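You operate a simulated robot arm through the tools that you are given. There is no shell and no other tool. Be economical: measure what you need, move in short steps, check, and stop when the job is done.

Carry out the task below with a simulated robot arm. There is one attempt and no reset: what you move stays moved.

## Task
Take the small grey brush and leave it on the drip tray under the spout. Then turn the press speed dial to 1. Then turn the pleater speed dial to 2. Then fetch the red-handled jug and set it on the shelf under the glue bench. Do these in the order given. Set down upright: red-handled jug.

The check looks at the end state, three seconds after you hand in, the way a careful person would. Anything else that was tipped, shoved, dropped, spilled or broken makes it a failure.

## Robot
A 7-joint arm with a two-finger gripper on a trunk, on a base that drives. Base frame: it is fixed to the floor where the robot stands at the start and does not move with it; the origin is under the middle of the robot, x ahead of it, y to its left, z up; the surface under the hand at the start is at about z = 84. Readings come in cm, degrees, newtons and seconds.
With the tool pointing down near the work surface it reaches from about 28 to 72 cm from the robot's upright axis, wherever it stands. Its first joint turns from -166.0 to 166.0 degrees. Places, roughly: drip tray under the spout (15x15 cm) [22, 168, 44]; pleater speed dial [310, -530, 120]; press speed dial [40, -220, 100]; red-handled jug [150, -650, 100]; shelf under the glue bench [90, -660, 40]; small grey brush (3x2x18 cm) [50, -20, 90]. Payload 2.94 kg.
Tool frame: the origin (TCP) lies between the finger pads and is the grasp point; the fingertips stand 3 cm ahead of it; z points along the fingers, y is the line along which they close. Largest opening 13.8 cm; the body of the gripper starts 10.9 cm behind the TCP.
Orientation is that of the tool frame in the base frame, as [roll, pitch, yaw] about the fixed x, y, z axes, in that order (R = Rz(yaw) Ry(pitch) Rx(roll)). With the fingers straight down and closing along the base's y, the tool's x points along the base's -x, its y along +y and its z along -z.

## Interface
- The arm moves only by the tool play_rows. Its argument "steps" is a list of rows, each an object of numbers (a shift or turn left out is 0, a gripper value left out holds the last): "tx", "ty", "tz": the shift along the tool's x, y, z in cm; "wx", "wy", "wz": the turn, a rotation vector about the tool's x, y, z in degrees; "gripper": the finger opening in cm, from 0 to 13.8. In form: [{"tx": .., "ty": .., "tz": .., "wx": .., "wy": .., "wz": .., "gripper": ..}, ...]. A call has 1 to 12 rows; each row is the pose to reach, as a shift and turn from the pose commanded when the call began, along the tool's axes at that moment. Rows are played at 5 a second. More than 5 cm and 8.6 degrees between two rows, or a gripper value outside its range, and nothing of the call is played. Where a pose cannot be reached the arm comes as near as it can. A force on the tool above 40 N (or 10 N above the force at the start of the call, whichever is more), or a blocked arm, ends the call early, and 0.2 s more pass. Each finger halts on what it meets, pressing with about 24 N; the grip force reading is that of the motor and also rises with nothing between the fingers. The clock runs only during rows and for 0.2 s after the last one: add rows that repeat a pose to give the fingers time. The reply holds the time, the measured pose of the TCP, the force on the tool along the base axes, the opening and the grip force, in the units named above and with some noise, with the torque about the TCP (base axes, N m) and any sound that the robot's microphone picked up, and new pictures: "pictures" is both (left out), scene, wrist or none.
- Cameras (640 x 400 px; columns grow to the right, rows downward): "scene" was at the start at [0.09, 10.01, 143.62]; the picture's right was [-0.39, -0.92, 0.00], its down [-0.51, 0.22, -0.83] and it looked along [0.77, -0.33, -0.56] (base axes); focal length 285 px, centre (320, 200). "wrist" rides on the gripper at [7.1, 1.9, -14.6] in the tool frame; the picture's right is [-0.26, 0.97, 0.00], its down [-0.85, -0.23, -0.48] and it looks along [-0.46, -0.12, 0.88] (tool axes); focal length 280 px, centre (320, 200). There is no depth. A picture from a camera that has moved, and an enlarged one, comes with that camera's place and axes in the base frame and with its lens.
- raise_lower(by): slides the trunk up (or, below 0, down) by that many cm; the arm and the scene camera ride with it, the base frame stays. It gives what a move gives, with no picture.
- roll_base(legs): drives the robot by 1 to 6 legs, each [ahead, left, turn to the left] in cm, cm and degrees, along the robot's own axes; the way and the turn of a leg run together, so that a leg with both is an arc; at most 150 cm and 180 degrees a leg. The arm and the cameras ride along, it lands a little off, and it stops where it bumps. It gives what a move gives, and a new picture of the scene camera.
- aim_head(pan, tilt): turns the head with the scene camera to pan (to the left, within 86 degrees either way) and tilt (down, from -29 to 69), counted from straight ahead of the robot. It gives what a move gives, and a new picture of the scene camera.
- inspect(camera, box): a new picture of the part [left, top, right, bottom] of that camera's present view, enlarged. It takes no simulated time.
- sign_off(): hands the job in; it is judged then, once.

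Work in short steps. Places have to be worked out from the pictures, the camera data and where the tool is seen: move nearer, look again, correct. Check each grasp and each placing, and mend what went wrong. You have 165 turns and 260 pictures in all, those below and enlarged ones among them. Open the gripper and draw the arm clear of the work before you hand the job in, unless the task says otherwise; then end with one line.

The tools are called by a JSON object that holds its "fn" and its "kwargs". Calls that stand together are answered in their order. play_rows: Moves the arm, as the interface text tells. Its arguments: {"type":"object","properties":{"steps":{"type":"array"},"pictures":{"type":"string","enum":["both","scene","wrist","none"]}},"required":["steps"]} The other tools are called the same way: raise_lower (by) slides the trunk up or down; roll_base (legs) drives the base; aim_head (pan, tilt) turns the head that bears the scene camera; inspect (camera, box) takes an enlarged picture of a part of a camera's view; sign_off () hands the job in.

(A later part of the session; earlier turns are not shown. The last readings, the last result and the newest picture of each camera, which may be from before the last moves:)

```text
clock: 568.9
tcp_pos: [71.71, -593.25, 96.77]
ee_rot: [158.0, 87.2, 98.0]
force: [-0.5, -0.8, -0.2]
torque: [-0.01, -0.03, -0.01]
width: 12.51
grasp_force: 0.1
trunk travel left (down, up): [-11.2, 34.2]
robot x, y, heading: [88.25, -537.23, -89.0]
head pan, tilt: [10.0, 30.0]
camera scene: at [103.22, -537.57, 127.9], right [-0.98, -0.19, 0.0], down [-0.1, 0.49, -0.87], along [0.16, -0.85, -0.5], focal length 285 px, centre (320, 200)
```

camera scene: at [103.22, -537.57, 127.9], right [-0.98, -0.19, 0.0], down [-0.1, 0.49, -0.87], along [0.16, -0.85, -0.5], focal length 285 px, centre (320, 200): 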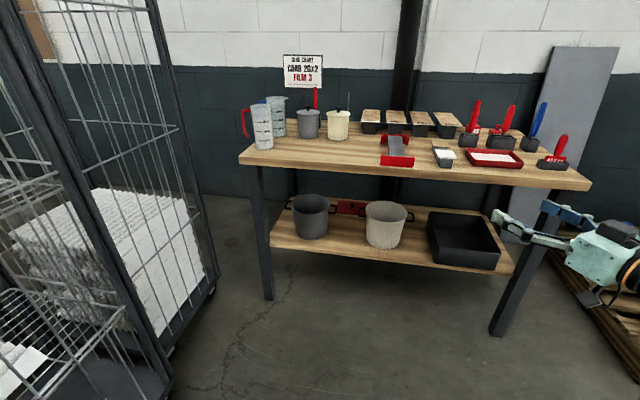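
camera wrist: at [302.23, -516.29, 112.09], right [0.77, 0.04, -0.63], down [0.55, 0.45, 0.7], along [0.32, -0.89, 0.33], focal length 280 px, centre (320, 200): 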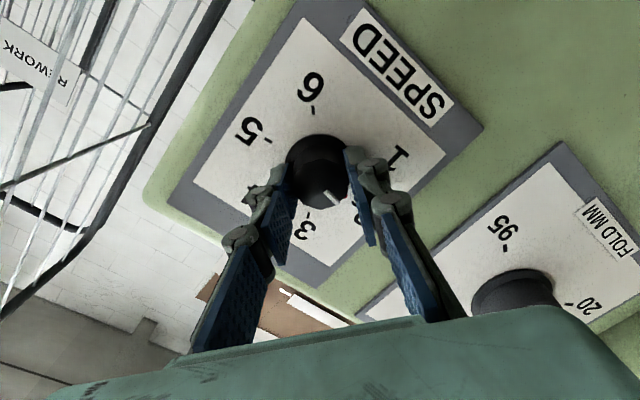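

The yaw works (tool azimuth now -60° at robot heading -89°). The jug is at about (148, -650), bench top z ≈ 86. I yaw 10° more, raise the trunk for clearance, turn the robot to -38° and move toward the pre-grasp place.

{"fn": "play_rows", "kwargs": {"steps": [{"wx": -5, "gripper": 11}, {"wx": -10}, {"wx": -10}], "pictures": "none"}}

{"fn": "raise_lower", "kwargs": {"by": 20}}

{"fn": "roll_base", "kwargs": {"legs": [[0, 0, 51], [30, -27, 0]]}}

{"fn": "aim_head", "kwargs": {"pan": -10, "tilt": 35}}

```text
clock: 569.7
tcp_pos: [71.7, -593.21, 96.72]
ee_rot: [148.4, 87.2, 98.5]
force: [0.4, -0.8, 0.6]
torque: [-0.01, -0.02, -0.01]
width: 10.99
grasp_force: 0.0
trunk travel left (down, up): [-11.2, 34.2]
robot x, y, heading: [87.96, -536.79, -88.9]
head pan, tilt: [10.0, 30.0]
```

```text
clock: 571.8
tcp_pos: [71.68, -593.21, 116.8]
ee_rot: [148.4, 87.1, 98.4]
force: [0.1, 0.5, -0.1]
torque: [-0.04, 0.0, 0.01]
width: 10.98
grasp_force: 0.0
trunk travel left (down, up): [-31.2, 14.2]
robot x, y, heading: [88.48, -536.83, -88.8]
head pan, tilt: [10.0, 30.0]
```

```text
clock: 577.1
tcp_pos: [128.51, -624.73, 116.77]
ee_rot: [148.4, 87.2, 149.5]
force: [0.9, -0.6, -0.1]
torque: [0.0, -0.03, 0.0]
width: 11.02
grasp_force: 0.1
trunk travel left (down, up): [-31.2, 14.2]
robot x, y, heading: [95.17, -576.31, -38.1]
head pan, tilt: [10.0, 30.0]
camera scene: at [104.97, -565.08, 147.9], right [-0.47, -0.88, 0.0], down [-0.44, 0.23, -0.87], along [0.76, -0.41, -0.5], focal length 285 px, centre (320, 200)
```

scene: 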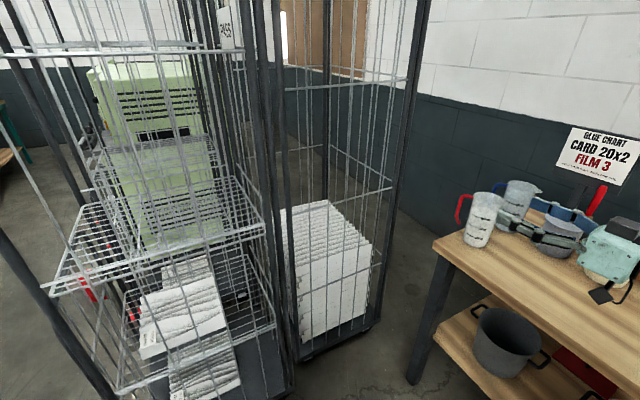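

```text
clock: 577.9
tcp_pos: [128.55, -624.6, 116.66]
ee_rot: [148.5, 87.2, 149.5]
force: [-0.9, -0.5, 0.2]
torque: [0.01, -0.03, 0.02]
width: 10.96
grasp_force: 0.1
trunk travel left (down, up): [-31.2, 14.2]
robot x, y, heading: [95.38, -576.43, -38.1]
head pan, tilt: [-10.0, 35.0]
camera scene: at [102.88, -567.37, 147.13], right [-0.74, -0.67, 0.0], down [-0.38, 0.43, -0.82], along [0.55, -0.61, -0.57], focal length 285 px, centre (320, 200)
```

scene: 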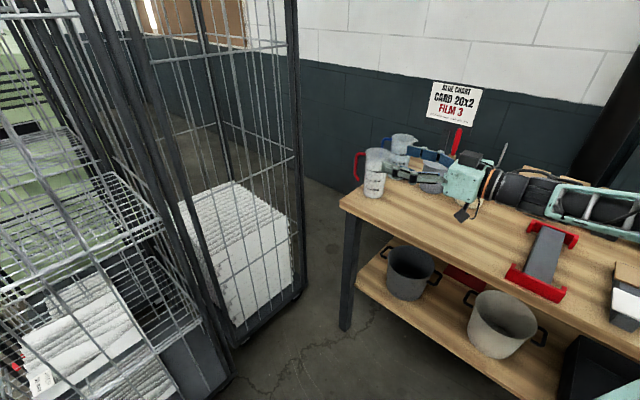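

The hand now points along +x. To keep the forearm well above the tools on the bench, I pitch the hand 20° down, then move over to the pre-grasp place, still high.

{"fn": "play_rows", "kwargs": {"steps": [{"wy": 5}, {"wy": 10}, {"wy": 15}, {"wy": 20}, {"wy": 20}], "pictures": "none"}}

{"fn": "roll_base", "kwargs": {"legs": [[19, -17.6, 0]]}}

{"fn": "inspect", "kwargs": {"camera": "wrist", "box": [0, 0, 640, 400]}}

```text
clock: 579.1
tcp_pos: [128.56, -624.68, 116.77]
ee_rot: [176.3, 67.4, 177.6]
force: [0.4, -0.2, 0.1]
torque: [0.04, -0.04, -0.01]
width: 10.98
grasp_force: 0.0
trunk travel left (down, up): [-31.2, 14.2]
robot x, y, heading: [94.92, -576.31, -38.0]
head pan, tilt: [-10.0, 35.0]
```

```text
clock: 581.3
tcp_pos: [132.57, -650.11, 116.83]
ee_rot: [176.1, 67.6, 177.5]
force: [0.6, 0.0, -0.4]
torque: [-0.01, 0.0, 0.0]
width: 11.01
grasp_force: 0.1
trunk travel left (down, up): [-31.2, 14.2]
robot x, y, heading: [99.15, -602.27, -38.1]
head pan, tilt: [-10.0, 35.0]
camera scene: at [107.0, -592.86, 147.12], right [-0.74, -0.67, 0.0], down [-0.38, 0.43, -0.82], along [0.55, -0.61, -0.57], focal length 285 px, centre (320, 200)
```

scene: 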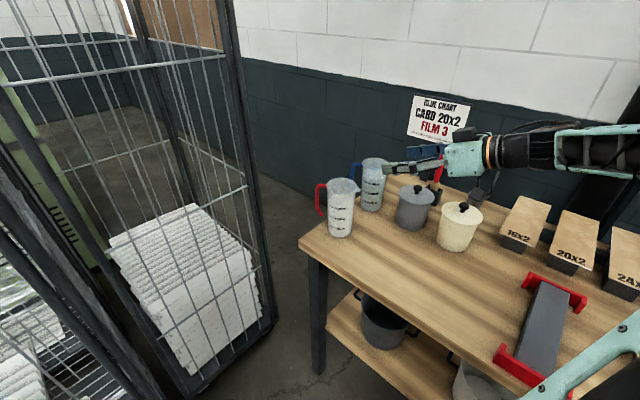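

```text
1.00 times, centred on (320, 200) of wrist (not enlarged: the box is as wide or as high as the picture)
camera zoom: at [116.38, -648.48, 115.79], right [0.08, 0.96, 0.27], down [-0.11, -0.26, 0.96], along [0.99, -0.11, 0.09], focal length 280 px, centre (320, 200)
```

zoom: 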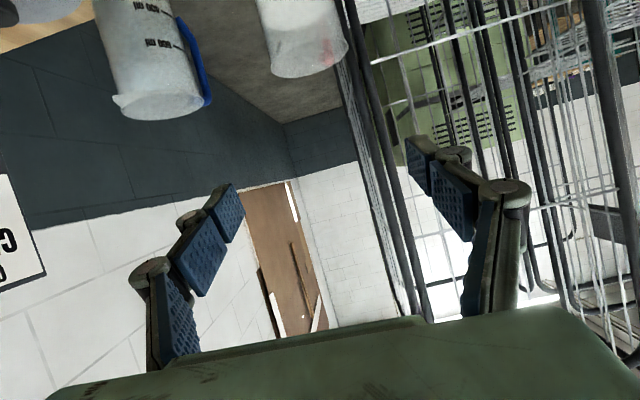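

Both views put the jug at (148, -648.6), rim z ≈ 104. I shift the hand 1.4 cm north and lower the trunk 19 cm beside the jug.

{"fn": "play_rows", "kwargs": {"steps": [{"ty": 0.7}, {"ty": 1.4}, {"ty": 1.4}], "pictures": "none"}}

{"fn": "raise_lower", "kwargs": {"by": -18.5}}

{"fn": "inspect", "kwargs": {"camera": "scene", "box": [240, 60, 560, 260]}}

{"fn": "inspect", "kwargs": {"camera": "wrist", "box": [0, 0, 640, 400]}}

```text
clock: 582.1
tcp_pos: [132.52, -648.74, 116.87]
ee_rot: [176.2, 67.6, 177.4]
force: [0.2, -0.7, 0.8]
torque: [-0.02, 0.01, 0.0]
width: 11.01
grasp_force: 0.1
trunk travel left (down, up): [-31.2, 14.2]
robot x, y, heading: [98.99, -602.04, -38.3]
head pan, tilt: [-10.0, 35.0]
```

```text
clock: 584.1
tcp_pos: [132.42, -648.82, 98.51]
ee_rot: [176.2, 67.6, 177.4]
force: [-0.5, 0.3, 0.8]
torque: [0.05, -0.01, 0.03]
width: 11.0
grasp_force: 0.0
trunk travel left (down, up): [-12.7, 32.7]
robot x, y, heading: [98.78, -601.75, -38.3]
head pan, tilt: [-10.0, 35.0]
```

```text
2.00 times, centred on (400, 160) of scene
camera zoom: at [107.0, -592.84, 128.63], right [-0.74, -0.67, 0.0], down [-0.38, 0.43, -0.82], along [0.55, -0.61, -0.57], focal length 569 px, centre (160, 280)
```

zoom: 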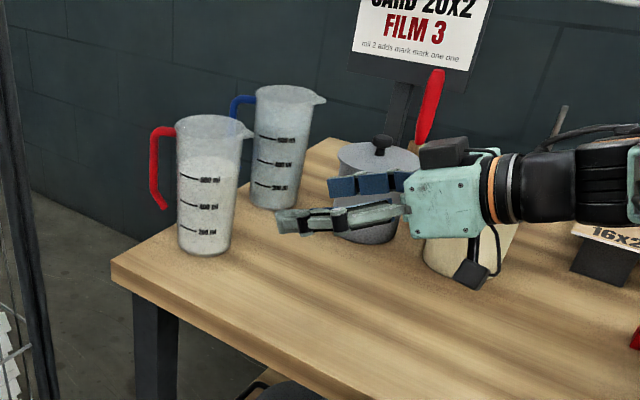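

```text
1.00 times, centred on (320, 200) of wrist (not enlarged: the box is as wide or as high as the picture)
camera zoom: at [116.34, -647.06, 97.36], right [0.08, 0.96, 0.27], down [-0.11, -0.26, 0.96], along [0.99, -0.11, 0.09], focal length 280 px, centre (320, 200)
```

zoom: 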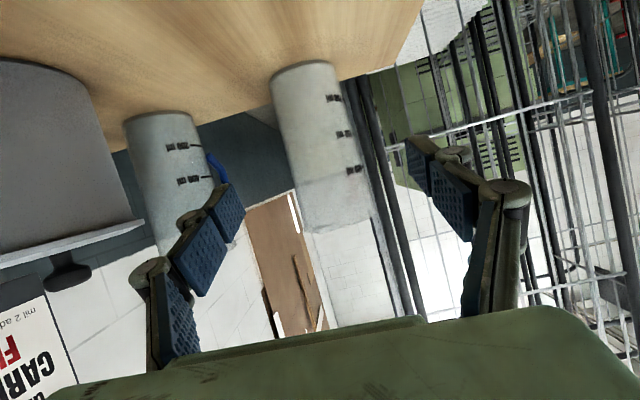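

The jug stands centred between the open fingers, its handle on the far side. I advance 14 cm level along +x with the arm.

{"fn": "play_rows", "kwargs": {"steps": [{"tz": 3.2, "tx": -1.33}, {"tz": 6.4, "tx": -2.66}, {"tz": 9.6, "tx": -4}, {"tz": 12.2, "tx": -5.1}, {"tz": 12.9, "tx": -5.4}, {"tz": 12.9, "tx": -5.4}], "pictures": "wrist"}}

{"fn": "inspect", "kwargs": {"camera": "scene", "box": [240, 60, 560, 260]}}

```text
clock: 585.5
tcp_pos: [146.65, -648.49, 98.31]
ee_rot: [176.2, 67.5, 177.4]
force: [0.7, -0.2, 0.0]
torque: [-0.01, -0.01, -0.03]
width: 10.98
grasp_force: 0.2
trunk travel left (down, up): [-12.7, 32.7]
robot x, y, heading: [99.23, -601.97, -38.4]
head pan, tilt: [-10.0, 35.0]
camera wrist: at [130.37, -646.86, 97.36], right [0.08, 0.96, 0.27], down [-0.11, -0.26, 0.96], along [0.99, -0.11, 0.09], focal length 280 px, centre (320, 200)
```

wrist: 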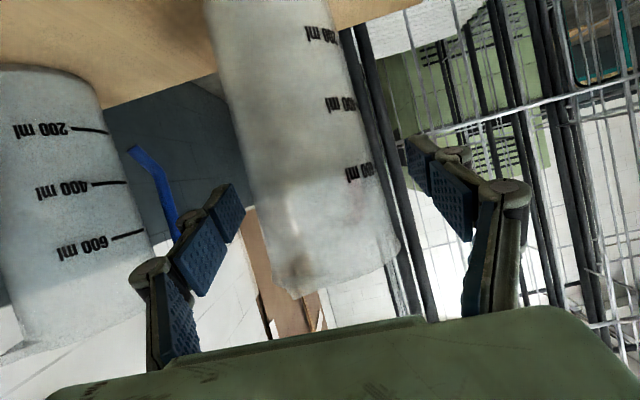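

```text
2.00 times, centred on (400, 160) of scene
camera zoom: at [107.0, -592.84, 128.62], right [-0.74, -0.67, 0.0], down [-0.38, 0.43, -0.82], along [0.55, -0.61, -0.57], focal length 569 px, centre (160, 280)
```

zoom: 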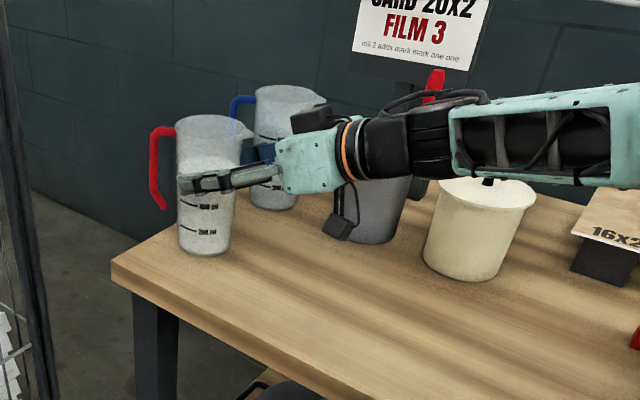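

The fingers straddle the jug with nothing touched. I close gently.

{"fn": "play_rows", "kwargs": {"steps": [{"gripper": 10}, {"gripper": 9}, {"gripper": 8}, {"gripper": 7}, {"gripper": 6.5}, {"gripper": 6.5}, {"gripper": 6.5}], "pictures": "wrist"}}

{"fn": "inspect", "kwargs": {"camera": "scene", "box": [240, 60, 560, 260]}}

```text
clock: 587.1
tcp_pos: [146.53, -648.63, 98.29]
ee_rot: [176.2, 67.7, 177.5]
force: [-1.1, -2.8, 3.0]
torque: [-0.09, -0.04, -0.11]
width: 7.91
grasp_force: 23.7
trunk travel left (down, up): [-12.7, 32.7]
robot x, y, heading: [99.32, -602.14, -38.1]
head pan, tilt: [-10.0, 35.0]
camera wrist: at [130.33, -646.87, 97.39], right [0.08, 0.96, 0.27], down [-0.11, -0.26, 0.96], along [0.99, -0.11, 0.09], focal length 280 px, centre (320, 200)
```

wrist: 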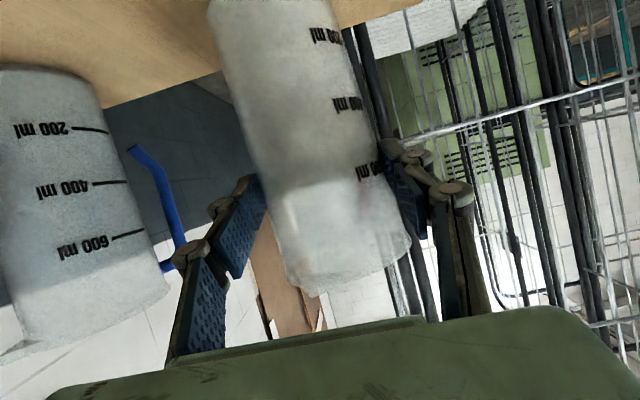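

```text
2.00 times, centred on (400, 160) of scene
camera zoom: at [106.96, -592.85, 128.63], right [-0.74, -0.67, 0.0], down [-0.38, 0.43, -0.82], along [0.55, -0.61, -0.57], focal length 569 px, centre (160, 280)
```

zoom: 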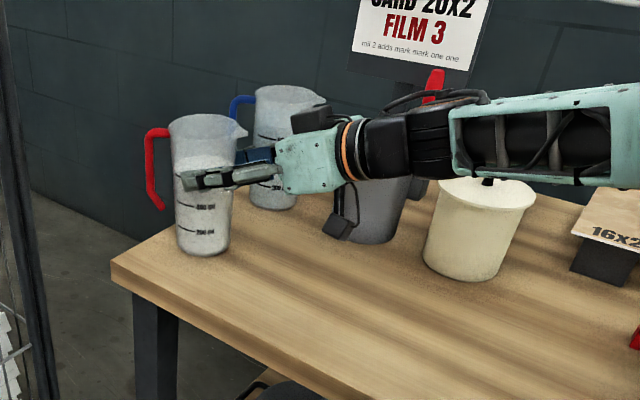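

The jug is held at 7.9 cm. I lift with the trunk, 3 cm first, and check it hangs level.

{"fn": "raise_lower", "kwargs": {"by": 3}}

{"fn": "inspect", "kwargs": {"camera": "scene", "box": [240, 60, 560, 260]}}

```text
clock: 587.9
tcp_pos: [146.64, -648.52, 101.28]
ee_rot: [176.0, 67.5, 177.3]
force: [-0.2, -0.5, -7.4]
torque: [-0.07, 0.26, -0.02]
width: 7.81
grasp_force: 24.3
trunk travel left (down, up): [-15.7, 29.7]
robot x, y, heading: [99.4, -601.95, -37.6]
head pan, tilt: [-10.0, 35.0]
```

```text
2.00 times, centred on (400, 160) of scene
camera zoom: at [107.06, -592.9, 131.63], right [-0.74, -0.67, 0.0], down [-0.38, 0.43, -0.82], along [0.55, -0.61, -0.57], focal length 569 px, centre (160, 280)
```

zoom: 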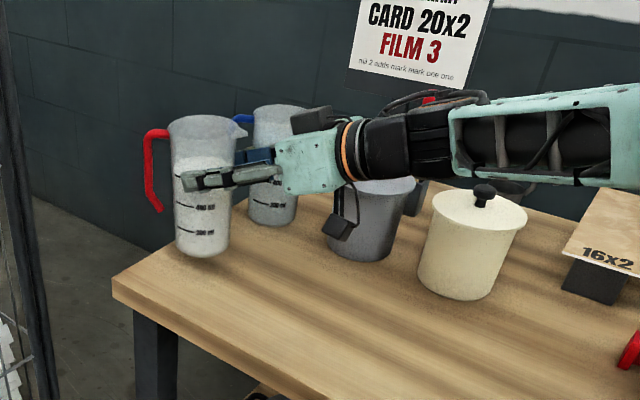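

Held firmly and level (about 7 N). I lift 5 cm more and withdraw straight north from the bench.

{"fn": "raise_lower", "kwargs": {"by": 5}}

{"fn": "roll_base", "kwargs": {"legs": [[-24.6, 31.5, 0]]}}

{"fn": "inspect", "kwargs": {"camera": "wrist", "box": [0, 0, 640, 400]}}

```text
clock: 588.8
tcp_pos: [146.49, -648.46, 106.33]
ee_rot: [176.1, 67.4, 177.3]
force: [0.0, -0.1, -5.7]
torque: [-0.01, 0.25, 0.01]
width: 7.84
grasp_force: 24.5
trunk travel left (down, up): [-20.7, 24.7]
robot x, y, heading: [99.29, -601.71, -38.0]
head pan, tilt: [-10.0, 35.0]
```

```text
clock: 592.1
tcp_pos: [146.4, -608.36, 106.25]
ee_rot: [176.0, 67.5, 177.4]
force: [-0.2, -0.4, -6.4]
torque: [0.04, 0.26, 0.02]
width: 7.83
grasp_force: 23.8
trunk travel left (down, up): [-20.7, 24.7]
robot x, y, heading: [99.1, -561.88, -37.8]
head pan, tilt: [-10.0, 35.0]
camera scene: at [106.85, -552.85, 136.62], right [-0.74, -0.67, 0.0], down [-0.38, 0.43, -0.82], along [0.55, -0.61, -0.57], focal length 285 px, centre (320, 200)
```

scene: 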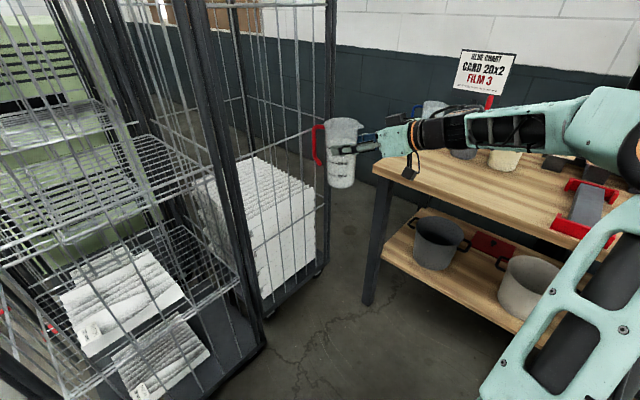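

```text
1.00 times, centred on (320, 200) of wrist (not enlarged: the box is as wide or as high as the picture)
camera zoom: at [130.28, -606.8, 105.32], right [0.08, 0.96, 0.27], down [-0.11, -0.26, 0.96], along [0.99, -0.11, 0.09], focal length 280 px, centre (320, 200)
```

zoom: 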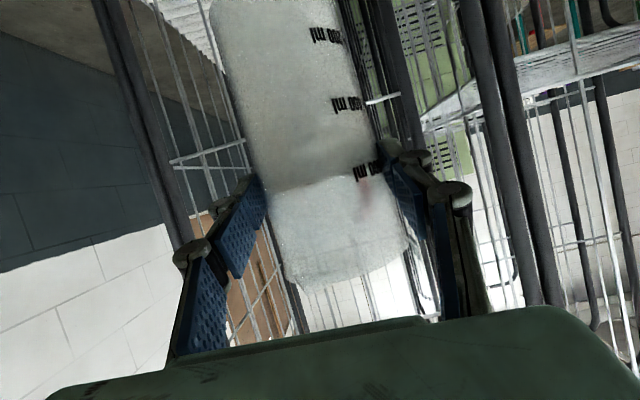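

Clear. I turn to heading -74° so that the jug comes in front of the gap between the pots, a little back from the bench.

{"fn": "roll_base", "kwargs": {"legs": [[-6, 0, 0], [0, 0, -36.2]]}}

{"fn": "raise_lower", "kwargs": {"by": -20.5}}

{"fn": "aim_head", "kwargs": {"pan": 0, "tilt": 35}}

```text
clock: 594.8
tcp_pos: [104.97, -623.8, 106.44]
ee_rot: [176.1, 67.5, 141.1]
force: [-0.5, -0.3, -5.9]
torque: [0.13, 0.2, -0.02]
width: 7.79
grasp_force: 23.9
trunk travel left (down, up): [-20.7, 24.7]
robot x, y, heading: [94.22, -557.86, -73.9]
head pan, tilt: [-10.0, 35.0]
camera scene: at [105.86, -555.57, 136.62], right [-0.99, -0.1, 0.0], down [-0.06, 0.57, -0.82], along [0.08, -0.81, -0.57], focal length 285 px, centre (320, 200)
```

scene: 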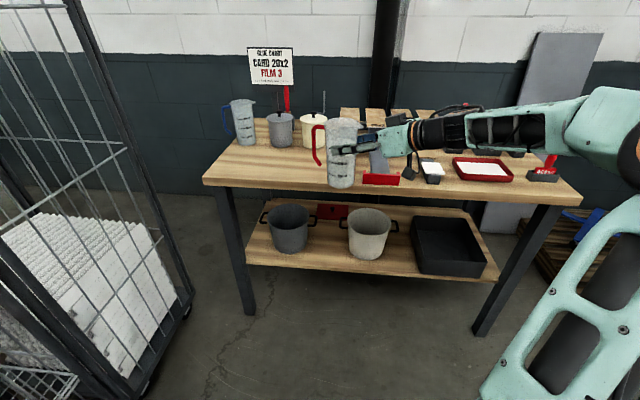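

```text
clock: 597.0
tcp_pos: [104.98, -623.71, 85.77]
ee_rot: [176.1, 67.5, 141.1]
force: [0.2, 0.5, -6.2]
torque: [0.13, 0.23, 0.04]
width: 7.78
grasp_force: 23.5
trunk travel left (down, up): [-0.2, 45.2]
robot x, y, heading: [94.49, -558.18, -74.1]
head pan, tilt: [-10.0, 35.0]
```

```text
clock: 597.8
tcp_pos: [105.01, -623.75, 85.79]
ee_rot: [176.0, 67.6, 141.3]
force: [-0.3, -0.4, -7.3]
torque: [0.13, 0.17, -0.02]
width: 7.75
grasp_force: 23.8
trunk travel left (down, up): [-0.2, 45.2]
robot x, y, heading: [94.06, -558.36, -74.0]
head pan, tilt: [0.0, 35.0]
camera scene: at [107.36, -555.26, 116.12], right [-0.96, -0.27, 0.0], down [-0.16, 0.55, -0.82], along [0.22, -0.79, -0.57], focal length 285 px, centre (320, 200)
```

scene: 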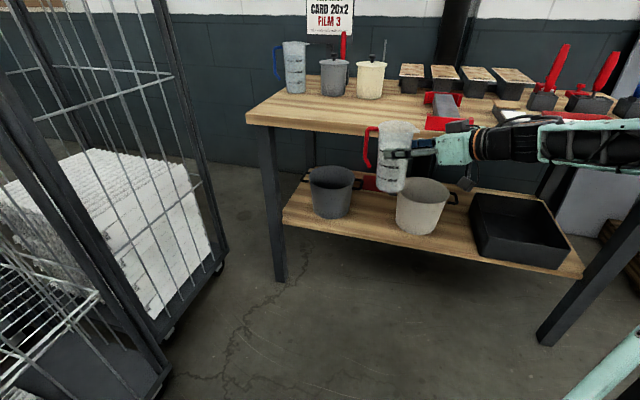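

The jug hangs in front of the shelf. The trunk is at its lowest, so I now lower with the arm, 12 cm first, checking the tilt.

{"fn": "play_rows", "kwargs": {"steps": [{"tz": 0.77, "tx": 1.85}, {"tz": 1.53, "tx": 3.7}, {"tz": 2.3, "tx": 5.54}, {"tz": 3.06, "tx": 7.39}, {"tz": 3.83, "tx": 9.24}, {"tz": 4.6, "tx": 11.1}, {"tz": 4.6, "tx": 11.1}], "pictures": "scene"}}

```text
clock: 599.4
tcp_pos: [105.07, -623.42, 73.56]
ee_rot: [176.1, 67.5, 141.3]
force: [-0.1, -0.3, -6.2]
torque: [0.13, 0.2, -0.01]
width: 7.77
grasp_force: 23.9
trunk travel left (down, up): [-0.2, 45.2]
robot x, y, heading: [94.31, -558.07, -74.1]
head pan, tilt: [0.0, 35.0]
camera scene: at [107.37, -555.26, 116.12], right [-0.96, -0.27, 0.0], down [-0.16, 0.55, -0.82], along [0.22, -0.79, -0.57], focal length 285 px, centre (320, 200)
```

scene: 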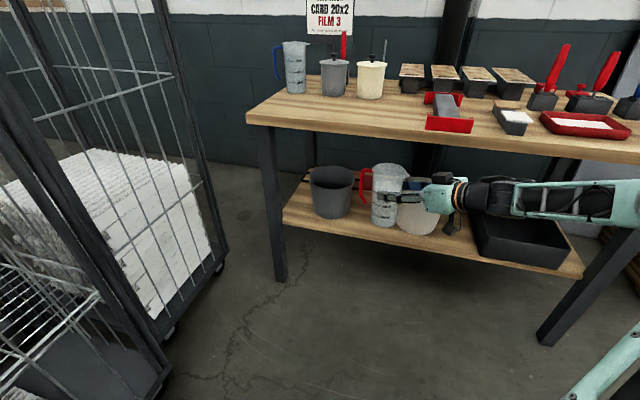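

Orientation holds. I lower another 11 cm to TCP z ≈ 62, so the jug's bottom is still well above the shelf.

{"fn": "play_rows", "kwargs": {"steps": [{"tz": 0.77, "tx": 1.85}, {"tz": 1.53, "tx": 3.7}, {"tz": 2.3, "tx": 5.54}, {"tz": 3.06, "tx": 7.39}, {"tz": 3.83, "tx": 9.24}, {"tz": 4.3, "tx": 10.3}, {"tz": 4.3, "tx": 10.3}], "pictures": "scene"}}

{"fn": "inspect", "kwargs": {"camera": "scene", "box": [260, 120, 500, 280]}}

```text
clock: 601.0
tcp_pos: [105.56, -623.44, 62.59]
ee_rot: [176.1, 67.5, 141.2]
force: [0.5, 0.1, -6.1]
torque: [0.11, 0.19, -0.03]
width: 7.75
grasp_force: 23.8
trunk travel left (down, up): [-0.2, 45.2]
robot x, y, heading: [94.56, -558.43, -74.1]
head pan, tilt: [0.0, 35.0]
camera scene: at [107.37, -555.26, 116.12], right [-0.96, -0.27, 0.0], down [-0.16, 0.55, -0.82], along [0.22, -0.79, -0.57], focal length 285 px, centre (320, 200)
```

scene: 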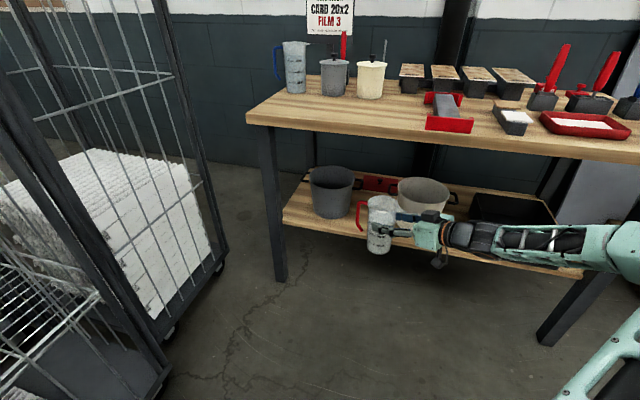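

```text
2.50 times, centred on (380, 200) of scene
camera zoom: at [107.37, -555.26, 116.12], right [-0.96, -0.27, 0.0], down [-0.16, 0.55, -0.82], along [0.22, -0.79, -0.57], focal length 712 px, centre (170, 200)
```

zoom: 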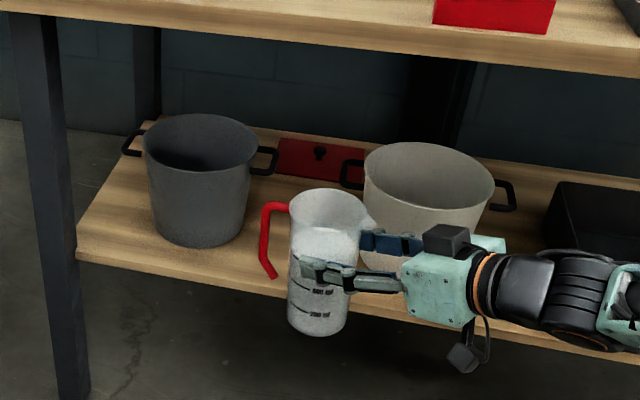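

The handle points about east now and the gap between the pots is centred near x 112. I shift to line up and move half way in, then check.

{"fn": "roll_base", "kwargs": {"legs": [[1.6, 5.5, 0], [11.5, -3.3, 0]]}}

{"fn": "inspect", "kwargs": {"camera": "scene", "box": [260, 120, 500, 280]}}

```text
clock: 603.0
tcp_pos: [111.11, -635.29, 62.69]
ee_rot: [176.0, 67.5, 141.4]
force: [0.1, -0.5, -6.7]
torque: [0.1, 0.22, -0.01]
width: 7.75
grasp_force: 23.4
trunk travel left (down, up): [-0.2, 45.2]
robot x, y, heading: [99.76, -570.04, -74.1]
head pan, tilt: [0.0, 35.0]
camera scene: at [113.11, -567.28, 116.12], right [-0.96, -0.27, 0.0], down [-0.16, 0.55, -0.82], along [0.23, -0.79, -0.57], focal length 285 px, centre (320, 200)
```

scene: 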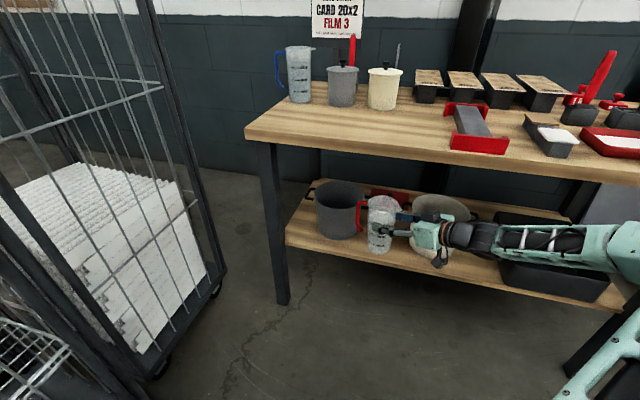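

```text
2.50 times, centred on (380, 200) of scene
camera zoom: at [113.11, -567.28, 116.12], right [-0.96, -0.27, 0.0], down [-0.16, 0.55, -0.82], along [0.23, -0.79, -0.57], focal length 712 px, centre (170, 200)
```

zoom: 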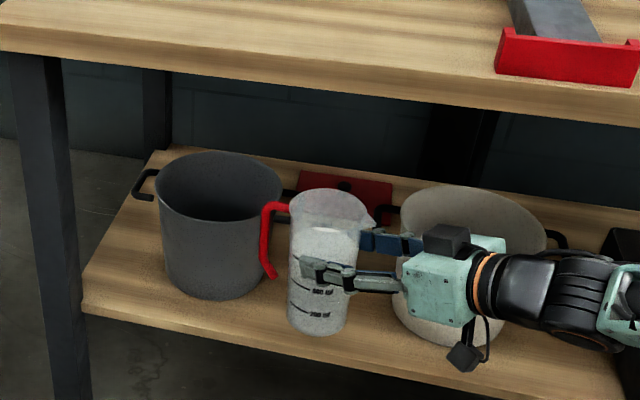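

Alignment looks right. I move the remaining 13 cm in, then look.

{"fn": "roll_base", "kwargs": {"legs": [[7, -2, 0], [5.6, -1.6, 0]]}}

{"fn": "inspect", "kwargs": {"camera": "scene", "box": [260, 120, 500, 300]}}

{"fn": "inspect", "kwargs": {"camera": "wrist", "box": [0, 0, 640, 400]}}

```text
clock: 604.6
tcp_pos: [111.26, -648.52, 62.65]
ee_rot: [176.1, 67.5, 141.3]
force: [-0.3, -0.1, -6.9]
torque: [0.14, 0.21, -0.02]
width: 7.73
grasp_force: 23.8
trunk travel left (down, up): [-0.2, 45.2]
robot x, y, heading: [99.85, -583.2, -74.1]
head pan, tilt: [0.0, 35.0]
camera scene: at [113.14, -580.39, 116.12], right [-0.96, -0.28, 0.0], down [-0.16, 0.55, -0.82], along [0.23, -0.79, -0.57], focal length 285 px, centre (320, 200)
```

scene: 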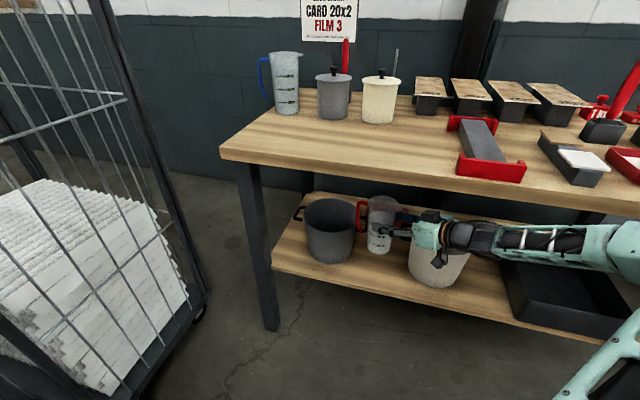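

```text
2.22 times, centred on (380, 210) of scene
camera zoom: at [113.14, -580.39, 116.12], right [-0.96, -0.28, 0.0], down [-0.16, 0.55, -0.82], along [0.23, -0.79, -0.57], focal length 632 px, centre (187, 178)
```

zoom: 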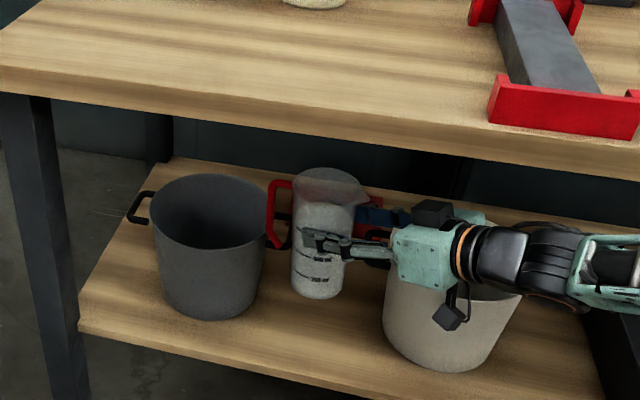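

```text
1.00 times, centred on (320, 200) of wrist (not enlarged: the box is as wide or as high as the picture)
camera zoom: at [99.19, -637.58, 61.62], right [0.63, 0.73, 0.27], down [-0.24, -0.14, 0.96], along [0.74, -0.67, 0.08], focal length 280 px, centre (320, 200)
```

zoom: 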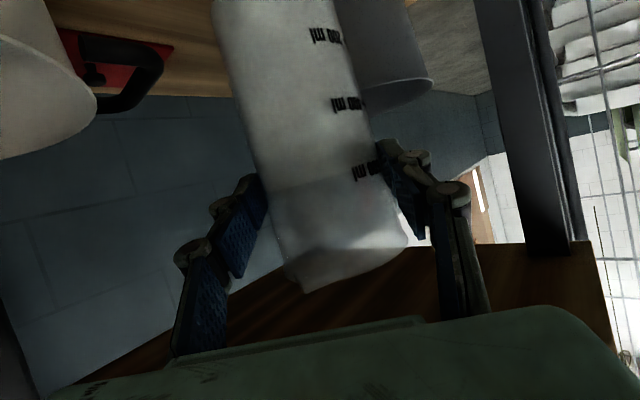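

The hand would come down on the cream pot's rim at this angle. I withdraw 13 cm, yaw the hand 20° to the right about the vertical, and will re-enter.

{"fn": "roll_base", "kwargs": {"legs": [[-12.6, 3.6, 0]]}}

{"fn": "play_rows", "kwargs": {"steps": [{"wx": 4.6, "wz": 1.9}, {"wx": 9.2, "wz": 3.8}, {"wx": 13.9, "wz": 5.8}, {"wx": 18.5, "wz": 7.7}, {"wx": 18.5, "wz": 7.7}], "pictures": "none"}}

{"fn": "inspect", "kwargs": {"camera": "scene", "box": [260, 120, 500, 300]}}

```text
clock: 605.9
tcp_pos: [111.22, -635.29, 62.53]
ee_rot: [176.1, 67.5, 141.3]
force: [0.0, -0.8, -7.3]
torque: [0.11, 0.23, 0.0]
width: 7.73
grasp_force: 23.9
trunk travel left (down, up): [-0.2, 45.2]
robot x, y, heading: [100.24, -570.05, -74.0]
head pan, tilt: [0.0, 35.0]
camera scene: at [113.13, -567.25, 116.12], right [-0.96, -0.27, 0.0], down [-0.16, 0.55, -0.82], along [0.22, -0.79, -0.57], focal length 285 px, centre (320, 200)
```

scene: 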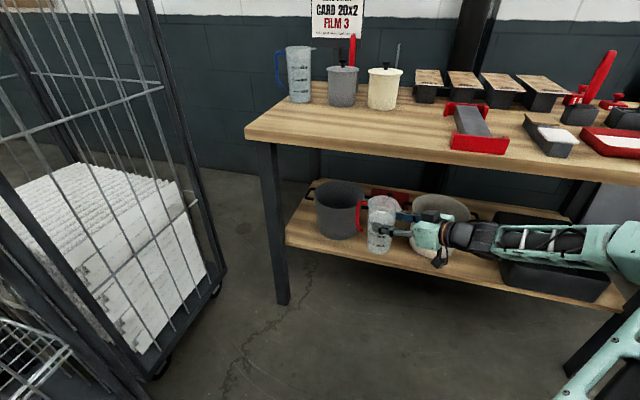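

```text
clock: 607.0
tcp_pos: [111.36, -635.31, 62.47]
ee_rot: [176.1, 66.9, 121.3]
force: [0.0, 0.1, -5.9]
torque: [0.22, 0.18, -0.02]
width: 7.59
grasp_force: 23.9
trunk travel left (down, up): [-0.2, 45.2]
robot x, y, heading: [100.23, -569.93, -74.0]
head pan, tilt: [0.0, 35.0]
```

```text
2.22 times, centred on (380, 210) of scene
camera zoom: at [113.13, -567.25, 116.12], right [-0.96, -0.27, 0.0], down [-0.16, 0.55, -0.82], along [0.22, -0.79, -0.57], focal length 632 px, centre (187, 178)
```

zoom: 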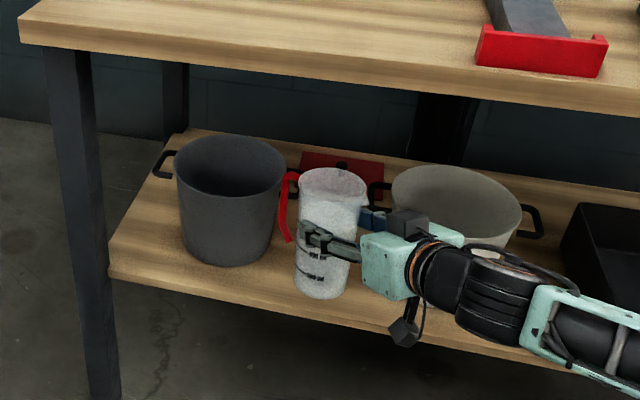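

The yaw is right now. I go in 12 cm again and check clearances before lowering.

{"fn": "roll_base", "kwargs": {"legs": [[11.5, -3.3, 0]]}}

{"fn": "inspect", "kwargs": {"camera": "scene", "box": [260, 120, 500, 300]}}

{"fn": "inspect", "kwargs": {"camera": "wrist", "box": [0, 0, 640, 400]}}

```text
clock: 608.3
tcp_pos: [111.15, -647.12, 62.56]
ee_rot: [176.1, 66.9, 121.3]
force: [0.0, 0.1, -6.4]
torque: [0.22, 0.18, -0.02]
width: 7.59
grasp_force: 24.3
trunk travel left (down, up): [-0.2, 45.2]
robot x, y, heading: [99.96, -581.88, -74.2]
head pan, tilt: [0.0, 35.0]
camera scene: at [113.06, -579.1, 116.12], right [-0.96, -0.27, 0.0], down [-0.16, 0.55, -0.82], along [0.22, -0.79, -0.57], focal length 285 px, centre (320, 200)
```

scene: 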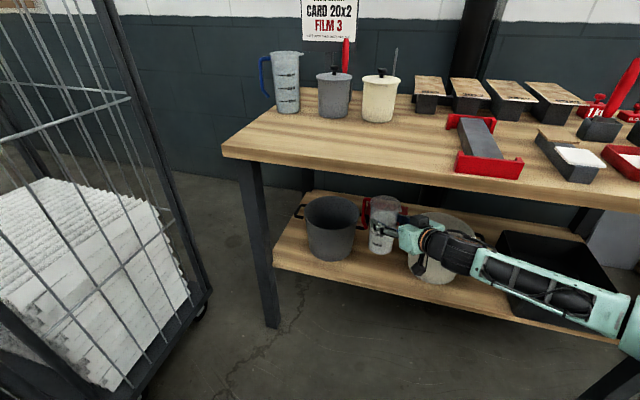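

```text
2.22 times, centred on (380, 210) of scene
camera zoom: at [113.06, -579.1, 116.12], right [-0.96, -0.27, 0.0], down [-0.16, 0.55, -0.82], along [0.22, -0.79, -0.57], focal length 632 px, centre (187, 178)
```

zoom: 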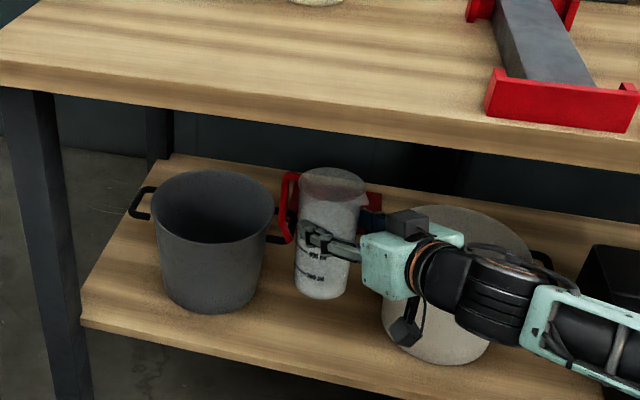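

```text
1.00 times, centred on (320, 200) of wrist (not enlarged: the box is as wide or as high as the picture)
camera zoom: at [103.5, -632.75, 61.75], right [0.85, 0.46, 0.27], down [-0.27, -0.06, 0.96], along [0.46, -0.88, 0.08], focal length 280 px, centre (320, 200)
```

zoom: 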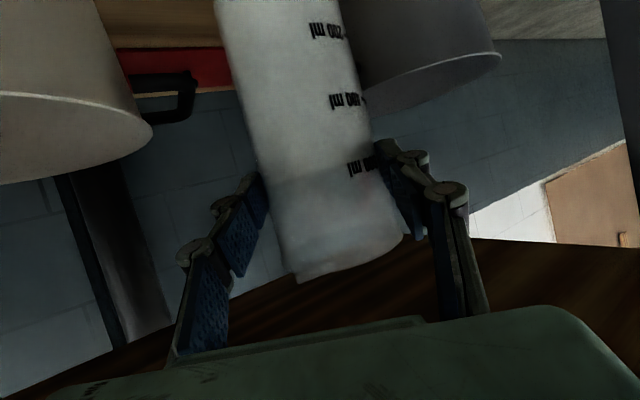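

Clearance to the dark pot's handle looks a bit small, so I yaw 8° back left, then lower 7 cm slowly.

{"fn": "play_rows", "kwargs": {"steps": [{"wx": -3.7, "wz": -1.55}, {"wx": -7.4, "wz": -3.1}, {"wx": -7.4, "wz": -3.1}], "pictures": "none"}}

{"fn": "play_rows", "kwargs": {"steps": [{"tz": 0.6, "tx": 1.4}, {"tz": 1.2, "tx": 2.8}, {"tz": 1.8, "tx": 4.2}, {"tz": 2.35, "tx": 5.5}, {"tz": 2.75, "tx": 6.45}, {"tz": 2.75, "tx": 6.45}], "pictures": "none"}}

{"fn": "inspect", "kwargs": {"camera": "scene", "box": [260, 120, 500, 300]}}

{"fn": "inspect", "kwargs": {"camera": "wrist", "box": [0, 0, 640, 400]}}

```text
clock: 609.1
tcp_pos: [111.1, -647.02, 62.57]
ee_rot: [176.1, 67.1, 129.4]
force: [0.9, 1.0, -6.2]
torque: [0.16, 0.21, 0.01]
width: 7.59
grasp_force: 24.6
trunk travel left (down, up): [-0.2, 45.2]
robot x, y, heading: [99.94, -581.89, -74.1]
head pan, tilt: [0.0, 35.0]
```

```text
clock: 610.5
tcp_pos: [111.04, -647.23, 56.97]
ee_rot: [176.1, 66.5, 129.5]
force: [-0.2, 0.4, -5.9]
torque: [0.18, 0.19, 0.03]
width: 7.55
grasp_force: 24.3
out of reach, approached as far as the arm can: row 4, 5, 6
trunk travel left (down, up): [-0.2, 45.2]
robot x, y, heading: [99.93, -581.96, -74.0]
head pan, tilt: [0.0, 35.0]
```

```text
2.22 times, centred on (380, 210) of scene
camera zoom: at [113.06, -579.11, 116.12], right [-0.96, -0.27, 0.0], down [-0.16, 0.55, -0.82], along [0.22, -0.79, -0.57], focal length 632 px, centre (187, 178)
```

zoom: 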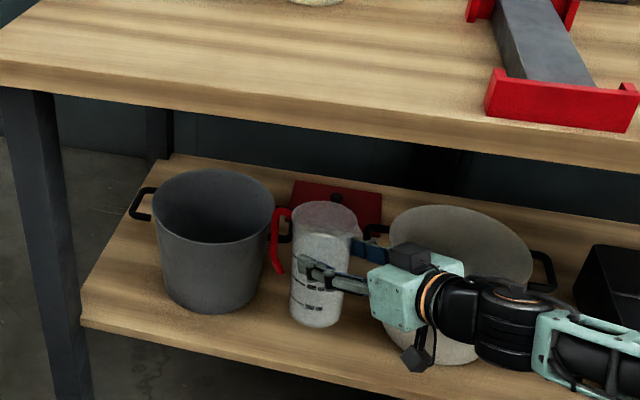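

```text
1.00 times, centred on (320, 200) of wrist (not enlarged: the box is as wide or as high as the picture)
camera zoom: at [101.34, -634.08, 56.25], right [0.77, 0.58, 0.27], down [-0.25, -0.1, 0.96], along [0.58, -0.81, 0.07], focal length 280 px, centre (320, 200)
```

zoom: 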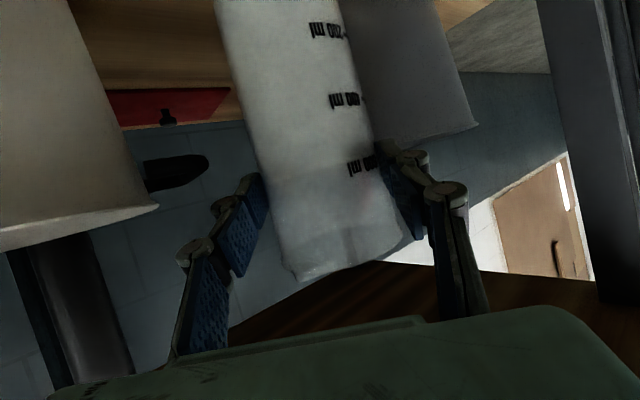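

The arm reached its limit at z 57, the jug still some 5 cm above the shelf. I back the base 8 cm and extend the arm by the same, which should free it to go lower.

{"fn": "roll_base", "kwargs": {"legs": [[-8, 0, 0]]}}

{"fn": "play_rows", "kwargs": {"steps": [{"tz": 1.64, "tx": -0.7, "ty": -0.9}, {"tz": 3.27, "tx": -1.4, "ty": -1.8}, {"tz": 4.9, "tx": -2.1, "ty": -2.72}, {"tz": 6.53, "tx": -2.8, "ty": -3.62}, {"tz": 6.53, "tx": -2.8, "ty": -3.62}], "pictures": "none"}}

```text
clock: 611.5
tcp_pos: [108.8, -639.63, 56.89]
ee_rot: [176.1, 66.5, 129.4]
force: [-0.1, 0.0, -6.3]
torque: [0.14, 0.17, 0.01]
width: 7.53
grasp_force: 24.0
trunk travel left (down, up): [-0.2, 45.2]
robot x, y, heading: [98.19, -574.29, -74.2]
head pan, tilt: [0.0, 35.0]
camera scene: at [110.91, -571.54, 116.12], right [-0.96, -0.27, 0.0], down [-0.16, 0.55, -0.82], along [0.22, -0.79, -0.57], focal length 285 px, centre (320, 200)
```

scene: 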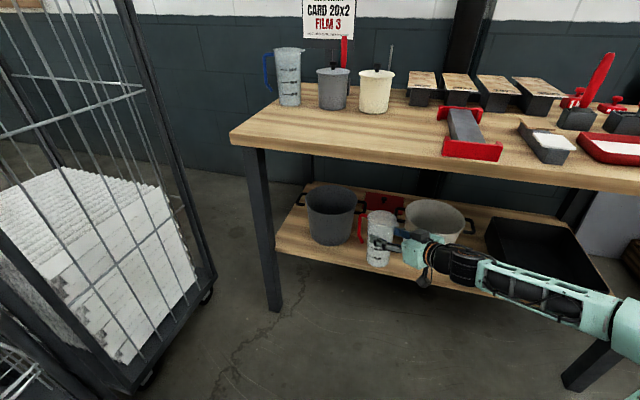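

```text
clock: 612.7
tcp_pos: [111.03, -647.3, 56.9]
ee_rot: [176.1, 66.5, 129.5]
force: [-0.1, 0.5, -6.8]
torque: [0.18, 0.22, 0.07]
width: 7.53
grasp_force: 24.1
trunk travel left (down, up): [-0.2, 45.2]
robot x, y, heading: [97.75, -574.69, -74.0]
head pan, tilt: [0.0, 35.0]
```

Same hand pose with a longer arm. Now I lower in small steps until the jug touches down.

{"fn": "play_rows", "kwargs": {"steps": [{"tz": 0.4, "tx": 0.92}, {"tz": 0.8, "tx": 1.84}, {"tz": 1.2, "tx": 2.76}, {"tz": 1.2, "tx": 2.76}], "pictures": "none"}}

{"fn": "inspect", "kwargs": {"camera": "scene", "box": [260, 120, 500, 300]}}

```text
clock: 613.7
tcp_pos: [111.1, -647.21, 53.81]
ee_rot: [176.1, 66.4, 129.4]
force: [0.0, 0.6, -6.0]
torque: [0.2, 0.2, 0.09]
width: 7.52
grasp_force: 24.4
out of reach, approached as far as the arm can: row 1
trunk travel left (down, up): [-0.2, 45.2]
robot x, y, heading: [97.68, -574.24, -74.1]
head pan, tilt: [0.0, 35.0]
```

```text
2.22 times, centred on (380, 210) of scene
camera zoom: at [110.91, -571.54, 116.12], right [-0.96, -0.27, 0.0], down [-0.16, 0.55, -0.82], along [0.22, -0.79, -0.57], focal length 632 px, centre (187, 178)
```

zoom: 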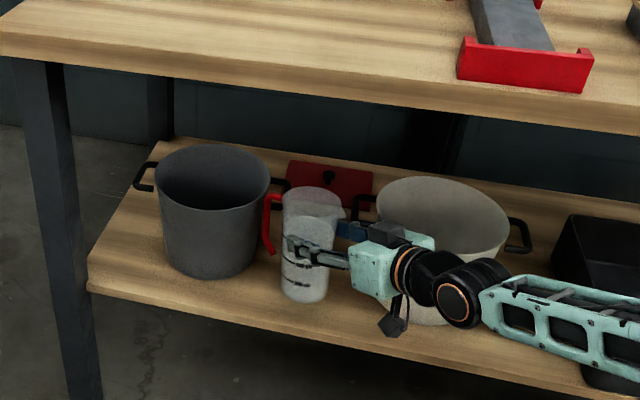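

Still free (6 N weight). I lower further in 0.7 cm steps.

{"fn": "play_rows", "kwargs": {"steps": [{"tz": 0.27, "tx": 0.64}, {"tz": 0.55, "tx": 1.29}, {"tz": 0.82, "tx": 1.93}, {"tz": 0.82, "tx": 1.93}], "pictures": "none"}}

```text
clock: 614.7
tcp_pos: [111.05, -647.22, 51.85]
ee_rot: [176.1, 66.5, 129.5]
force: [1.5, -1.4, -7.2]
torque: [0.17, 0.15, 0.04]
width: 7.54
grasp_force: 24.2
trunk travel left (down, up): [-0.2, 45.2]
robot x, y, heading: [97.59, -574.35, -73.9]
head pan, tilt: [0.0, 35.0]
```

{"fn": "play_rows", "kwargs": {"steps": [{"tz": 0.2, "tx": 0.46}, {"tz": 0.4, "tx": 0.92}, {"tz": 0.6, "tx": 1.38}, {"tz": 0.8, "tx": 1.84}, {"tz": 0.8, "tx": 1.84}], "pictures": "none"}}

{"fn": "inspect", "kwargs": {"camera": "scene", "box": [280, 160, 440, 280]}}

```text
clock: 615.9
tcp_pos: [111.08, -647.14, 50.15]
ee_rot: [176.4, 66.8, 129.6]
force: [-2.9, 3.8, 14.9]
torque: [-0.43, -0.32, -0.03]
width: 7.39
grasp_force: 24.2
trunk travel left (down, up): [-0.2, 45.2]
robot x, y, heading: [97.73, -574.43, -74.0]
head pan, tilt: [0.0, 35.0]
```

```text
3.33 times, centred on (360, 220) of scene
camera zoom: at [110.85, -571.3, 116.13], right [-0.96, -0.27, 0.0], down [-0.16, 0.55, -0.82], along [0.22, -0.79, -0.57], focal length 949 px, centre (187, 133)
```

zoom: 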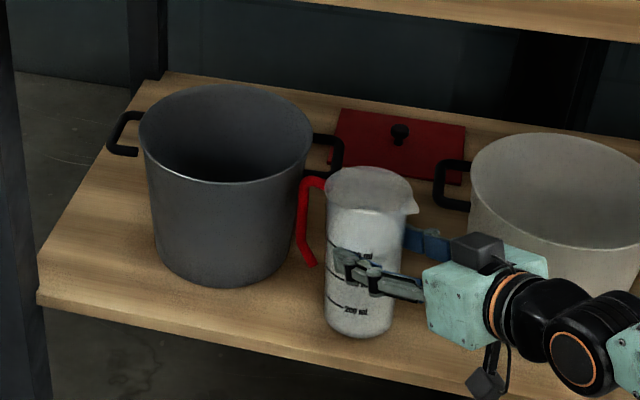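

The jug has touched down on the shelf, upright. I relieve the pressure slightly and open gently to 9.3 cm.

{"fn": "play_rows", "kwargs": {"steps": [{"tz": -0.08, "tx": -0.18, "gripper": 7.4}, {"tz": -0.1, "tx": -0.25, "gripper": 7.8}, {"tz": -0.1, "tx": -0.25, "gripper": 8.3}, {"tz": -0.1, "tx": -0.25, "gripper": 8.8}, {"tz": -0.1, "tx": -0.25, "gripper": 9.3}, {"tz": -0.1, "tx": -0.25, "gripper": 9.3}], "pictures": "wrist"}}

{"fn": "inspect", "kwargs": {"camera": "scene", "box": [280, 160, 440, 280]}}

```text
clock: 617.3
tcp_pos: [111.07, -647.12, 50.06]
ee_rot: [176.1, 66.4, 129.4]
force: [0.3, 0.3, -0.3]
torque: [0.02, 0.02, -0.03]
width: 9.3
grasp_force: 0.0
trunk travel left (down, up): [-0.2, 45.2]
robot x, y, heading: [97.82, -574.24, -74.0]
head pan, tilt: [0.0, 35.0]
camera wrist: at [101.52, -634.04, 49.37], right [0.77, 0.58, 0.27], down [-0.25, -0.1, 0.96], along [0.58, -0.81, 0.07], focal length 280 px, centre (320, 200)
```

wrist: 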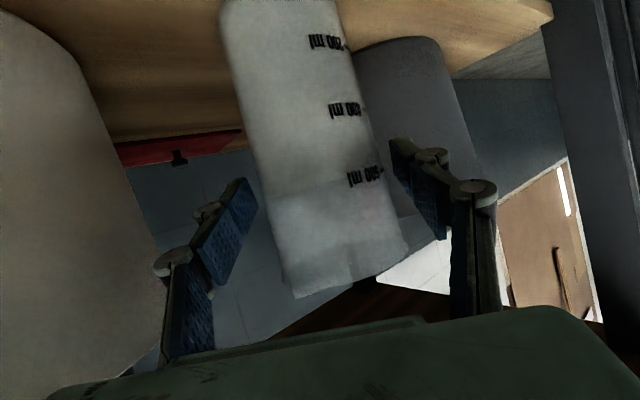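

```text
3.33 times, centred on (360, 220) of scene
camera zoom: at [110.89, -571.47, 116.12], right [-0.96, -0.27, 0.0], down [-0.16, 0.55, -0.82], along [0.22, -0.79, -0.57], focal length 949 px, centre (187, 133)
```

zoom: 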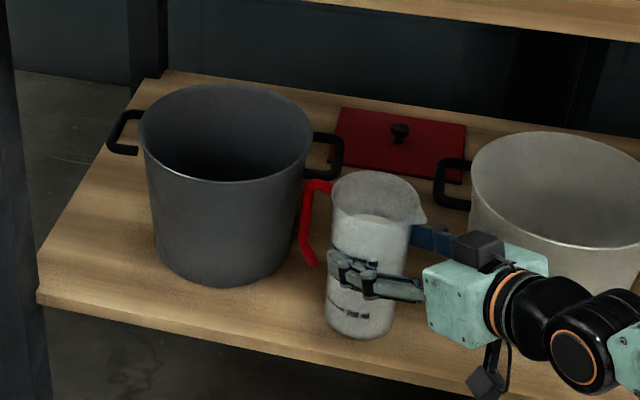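

The jug stands upright on its own. I draw the hand straight back along its axis.

{"fn": "play_rows", "kwargs": {"steps": [{"tz": -2}, {"tz": -4}, {"tz": -7}, {"tz": -10}, {"tz": -13}, {"tz": -13}], "pictures": "wrist"}}

{"fn": "roll_base", "kwargs": {"legs": [[-20, 0, 0]]}}

{"fn": "inspect", "kwargs": {"camera": "scene", "box": [240, 120, 480, 270]}}

```text
clock: 618.7
tcp_pos: [102.86, -638.65, 55.19]
ee_rot: [176.1, 66.5, 129.5]
force: [0.5, -0.5, 0.0]
torque: [-0.01, 0.03, 0.03]
width: 9.28
grasp_force: 0.1
trunk travel left (down, up): [-0.2, 45.2]
robot x, y, heading: [97.56, -574.39, -74.3]
head pan, tilt: [0.0, 35.0]
camera wrist: at [93.32, -625.38, 54.51], right [0.77, 0.58, 0.27], down [-0.26, -0.1, 0.96], along [0.58, -0.81, 0.07], focal length 280 px, centre (320, 200)
```

wrist: 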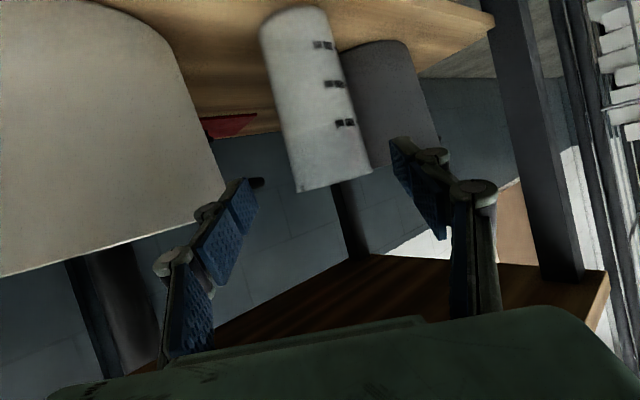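

```text
clock: 620.3
tcp_pos: [97.53, -619.52, 55.28]
ee_rot: [176.2, 66.5, 129.4]
force: [-0.2, -0.1, 0.2]
torque: [0.02, 0.01, -0.01]
width: 9.29
grasp_force: 0.0
trunk travel left (down, up): [-0.2, 45.2]
robot x, y, heading: [92.07, -555.17, -74.1]
head pan, tilt: [0.0, 35.0]
camera scene: at [105.43, -552.3, 116.12], right [-0.96, -0.27, 0.0], down [-0.16, 0.55, -0.82], along [0.22, -0.79, -0.57], focal length 285 px, centre (320, 200)
```

scene: 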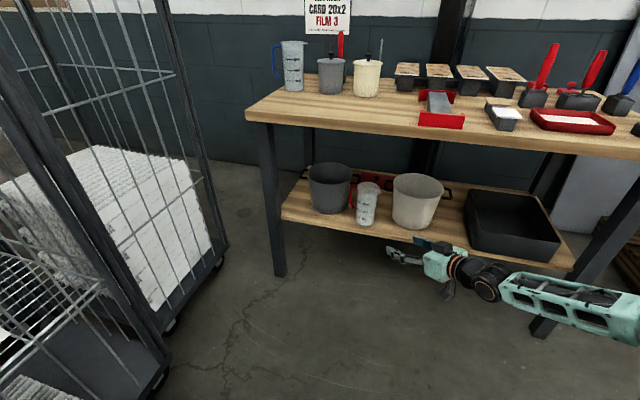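

```text
2.67 times, centred on (360, 195) of scene
camera zoom: at [105.43, -552.3, 116.12], right [-0.96, -0.27, 0.0], down [-0.16, 0.55, -0.82], along [0.22, -0.79, -0.57], focal length 759 px, centre (213, 213)
```

zoom: 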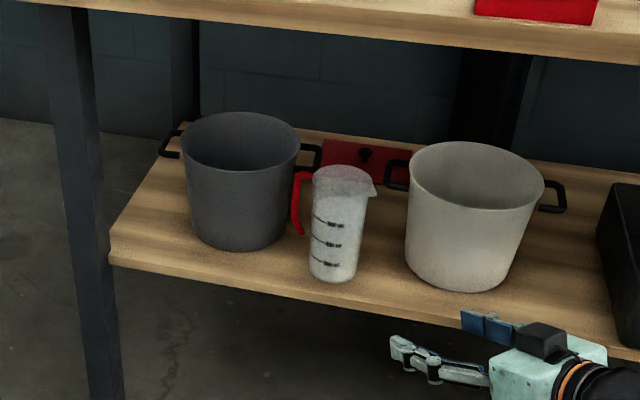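

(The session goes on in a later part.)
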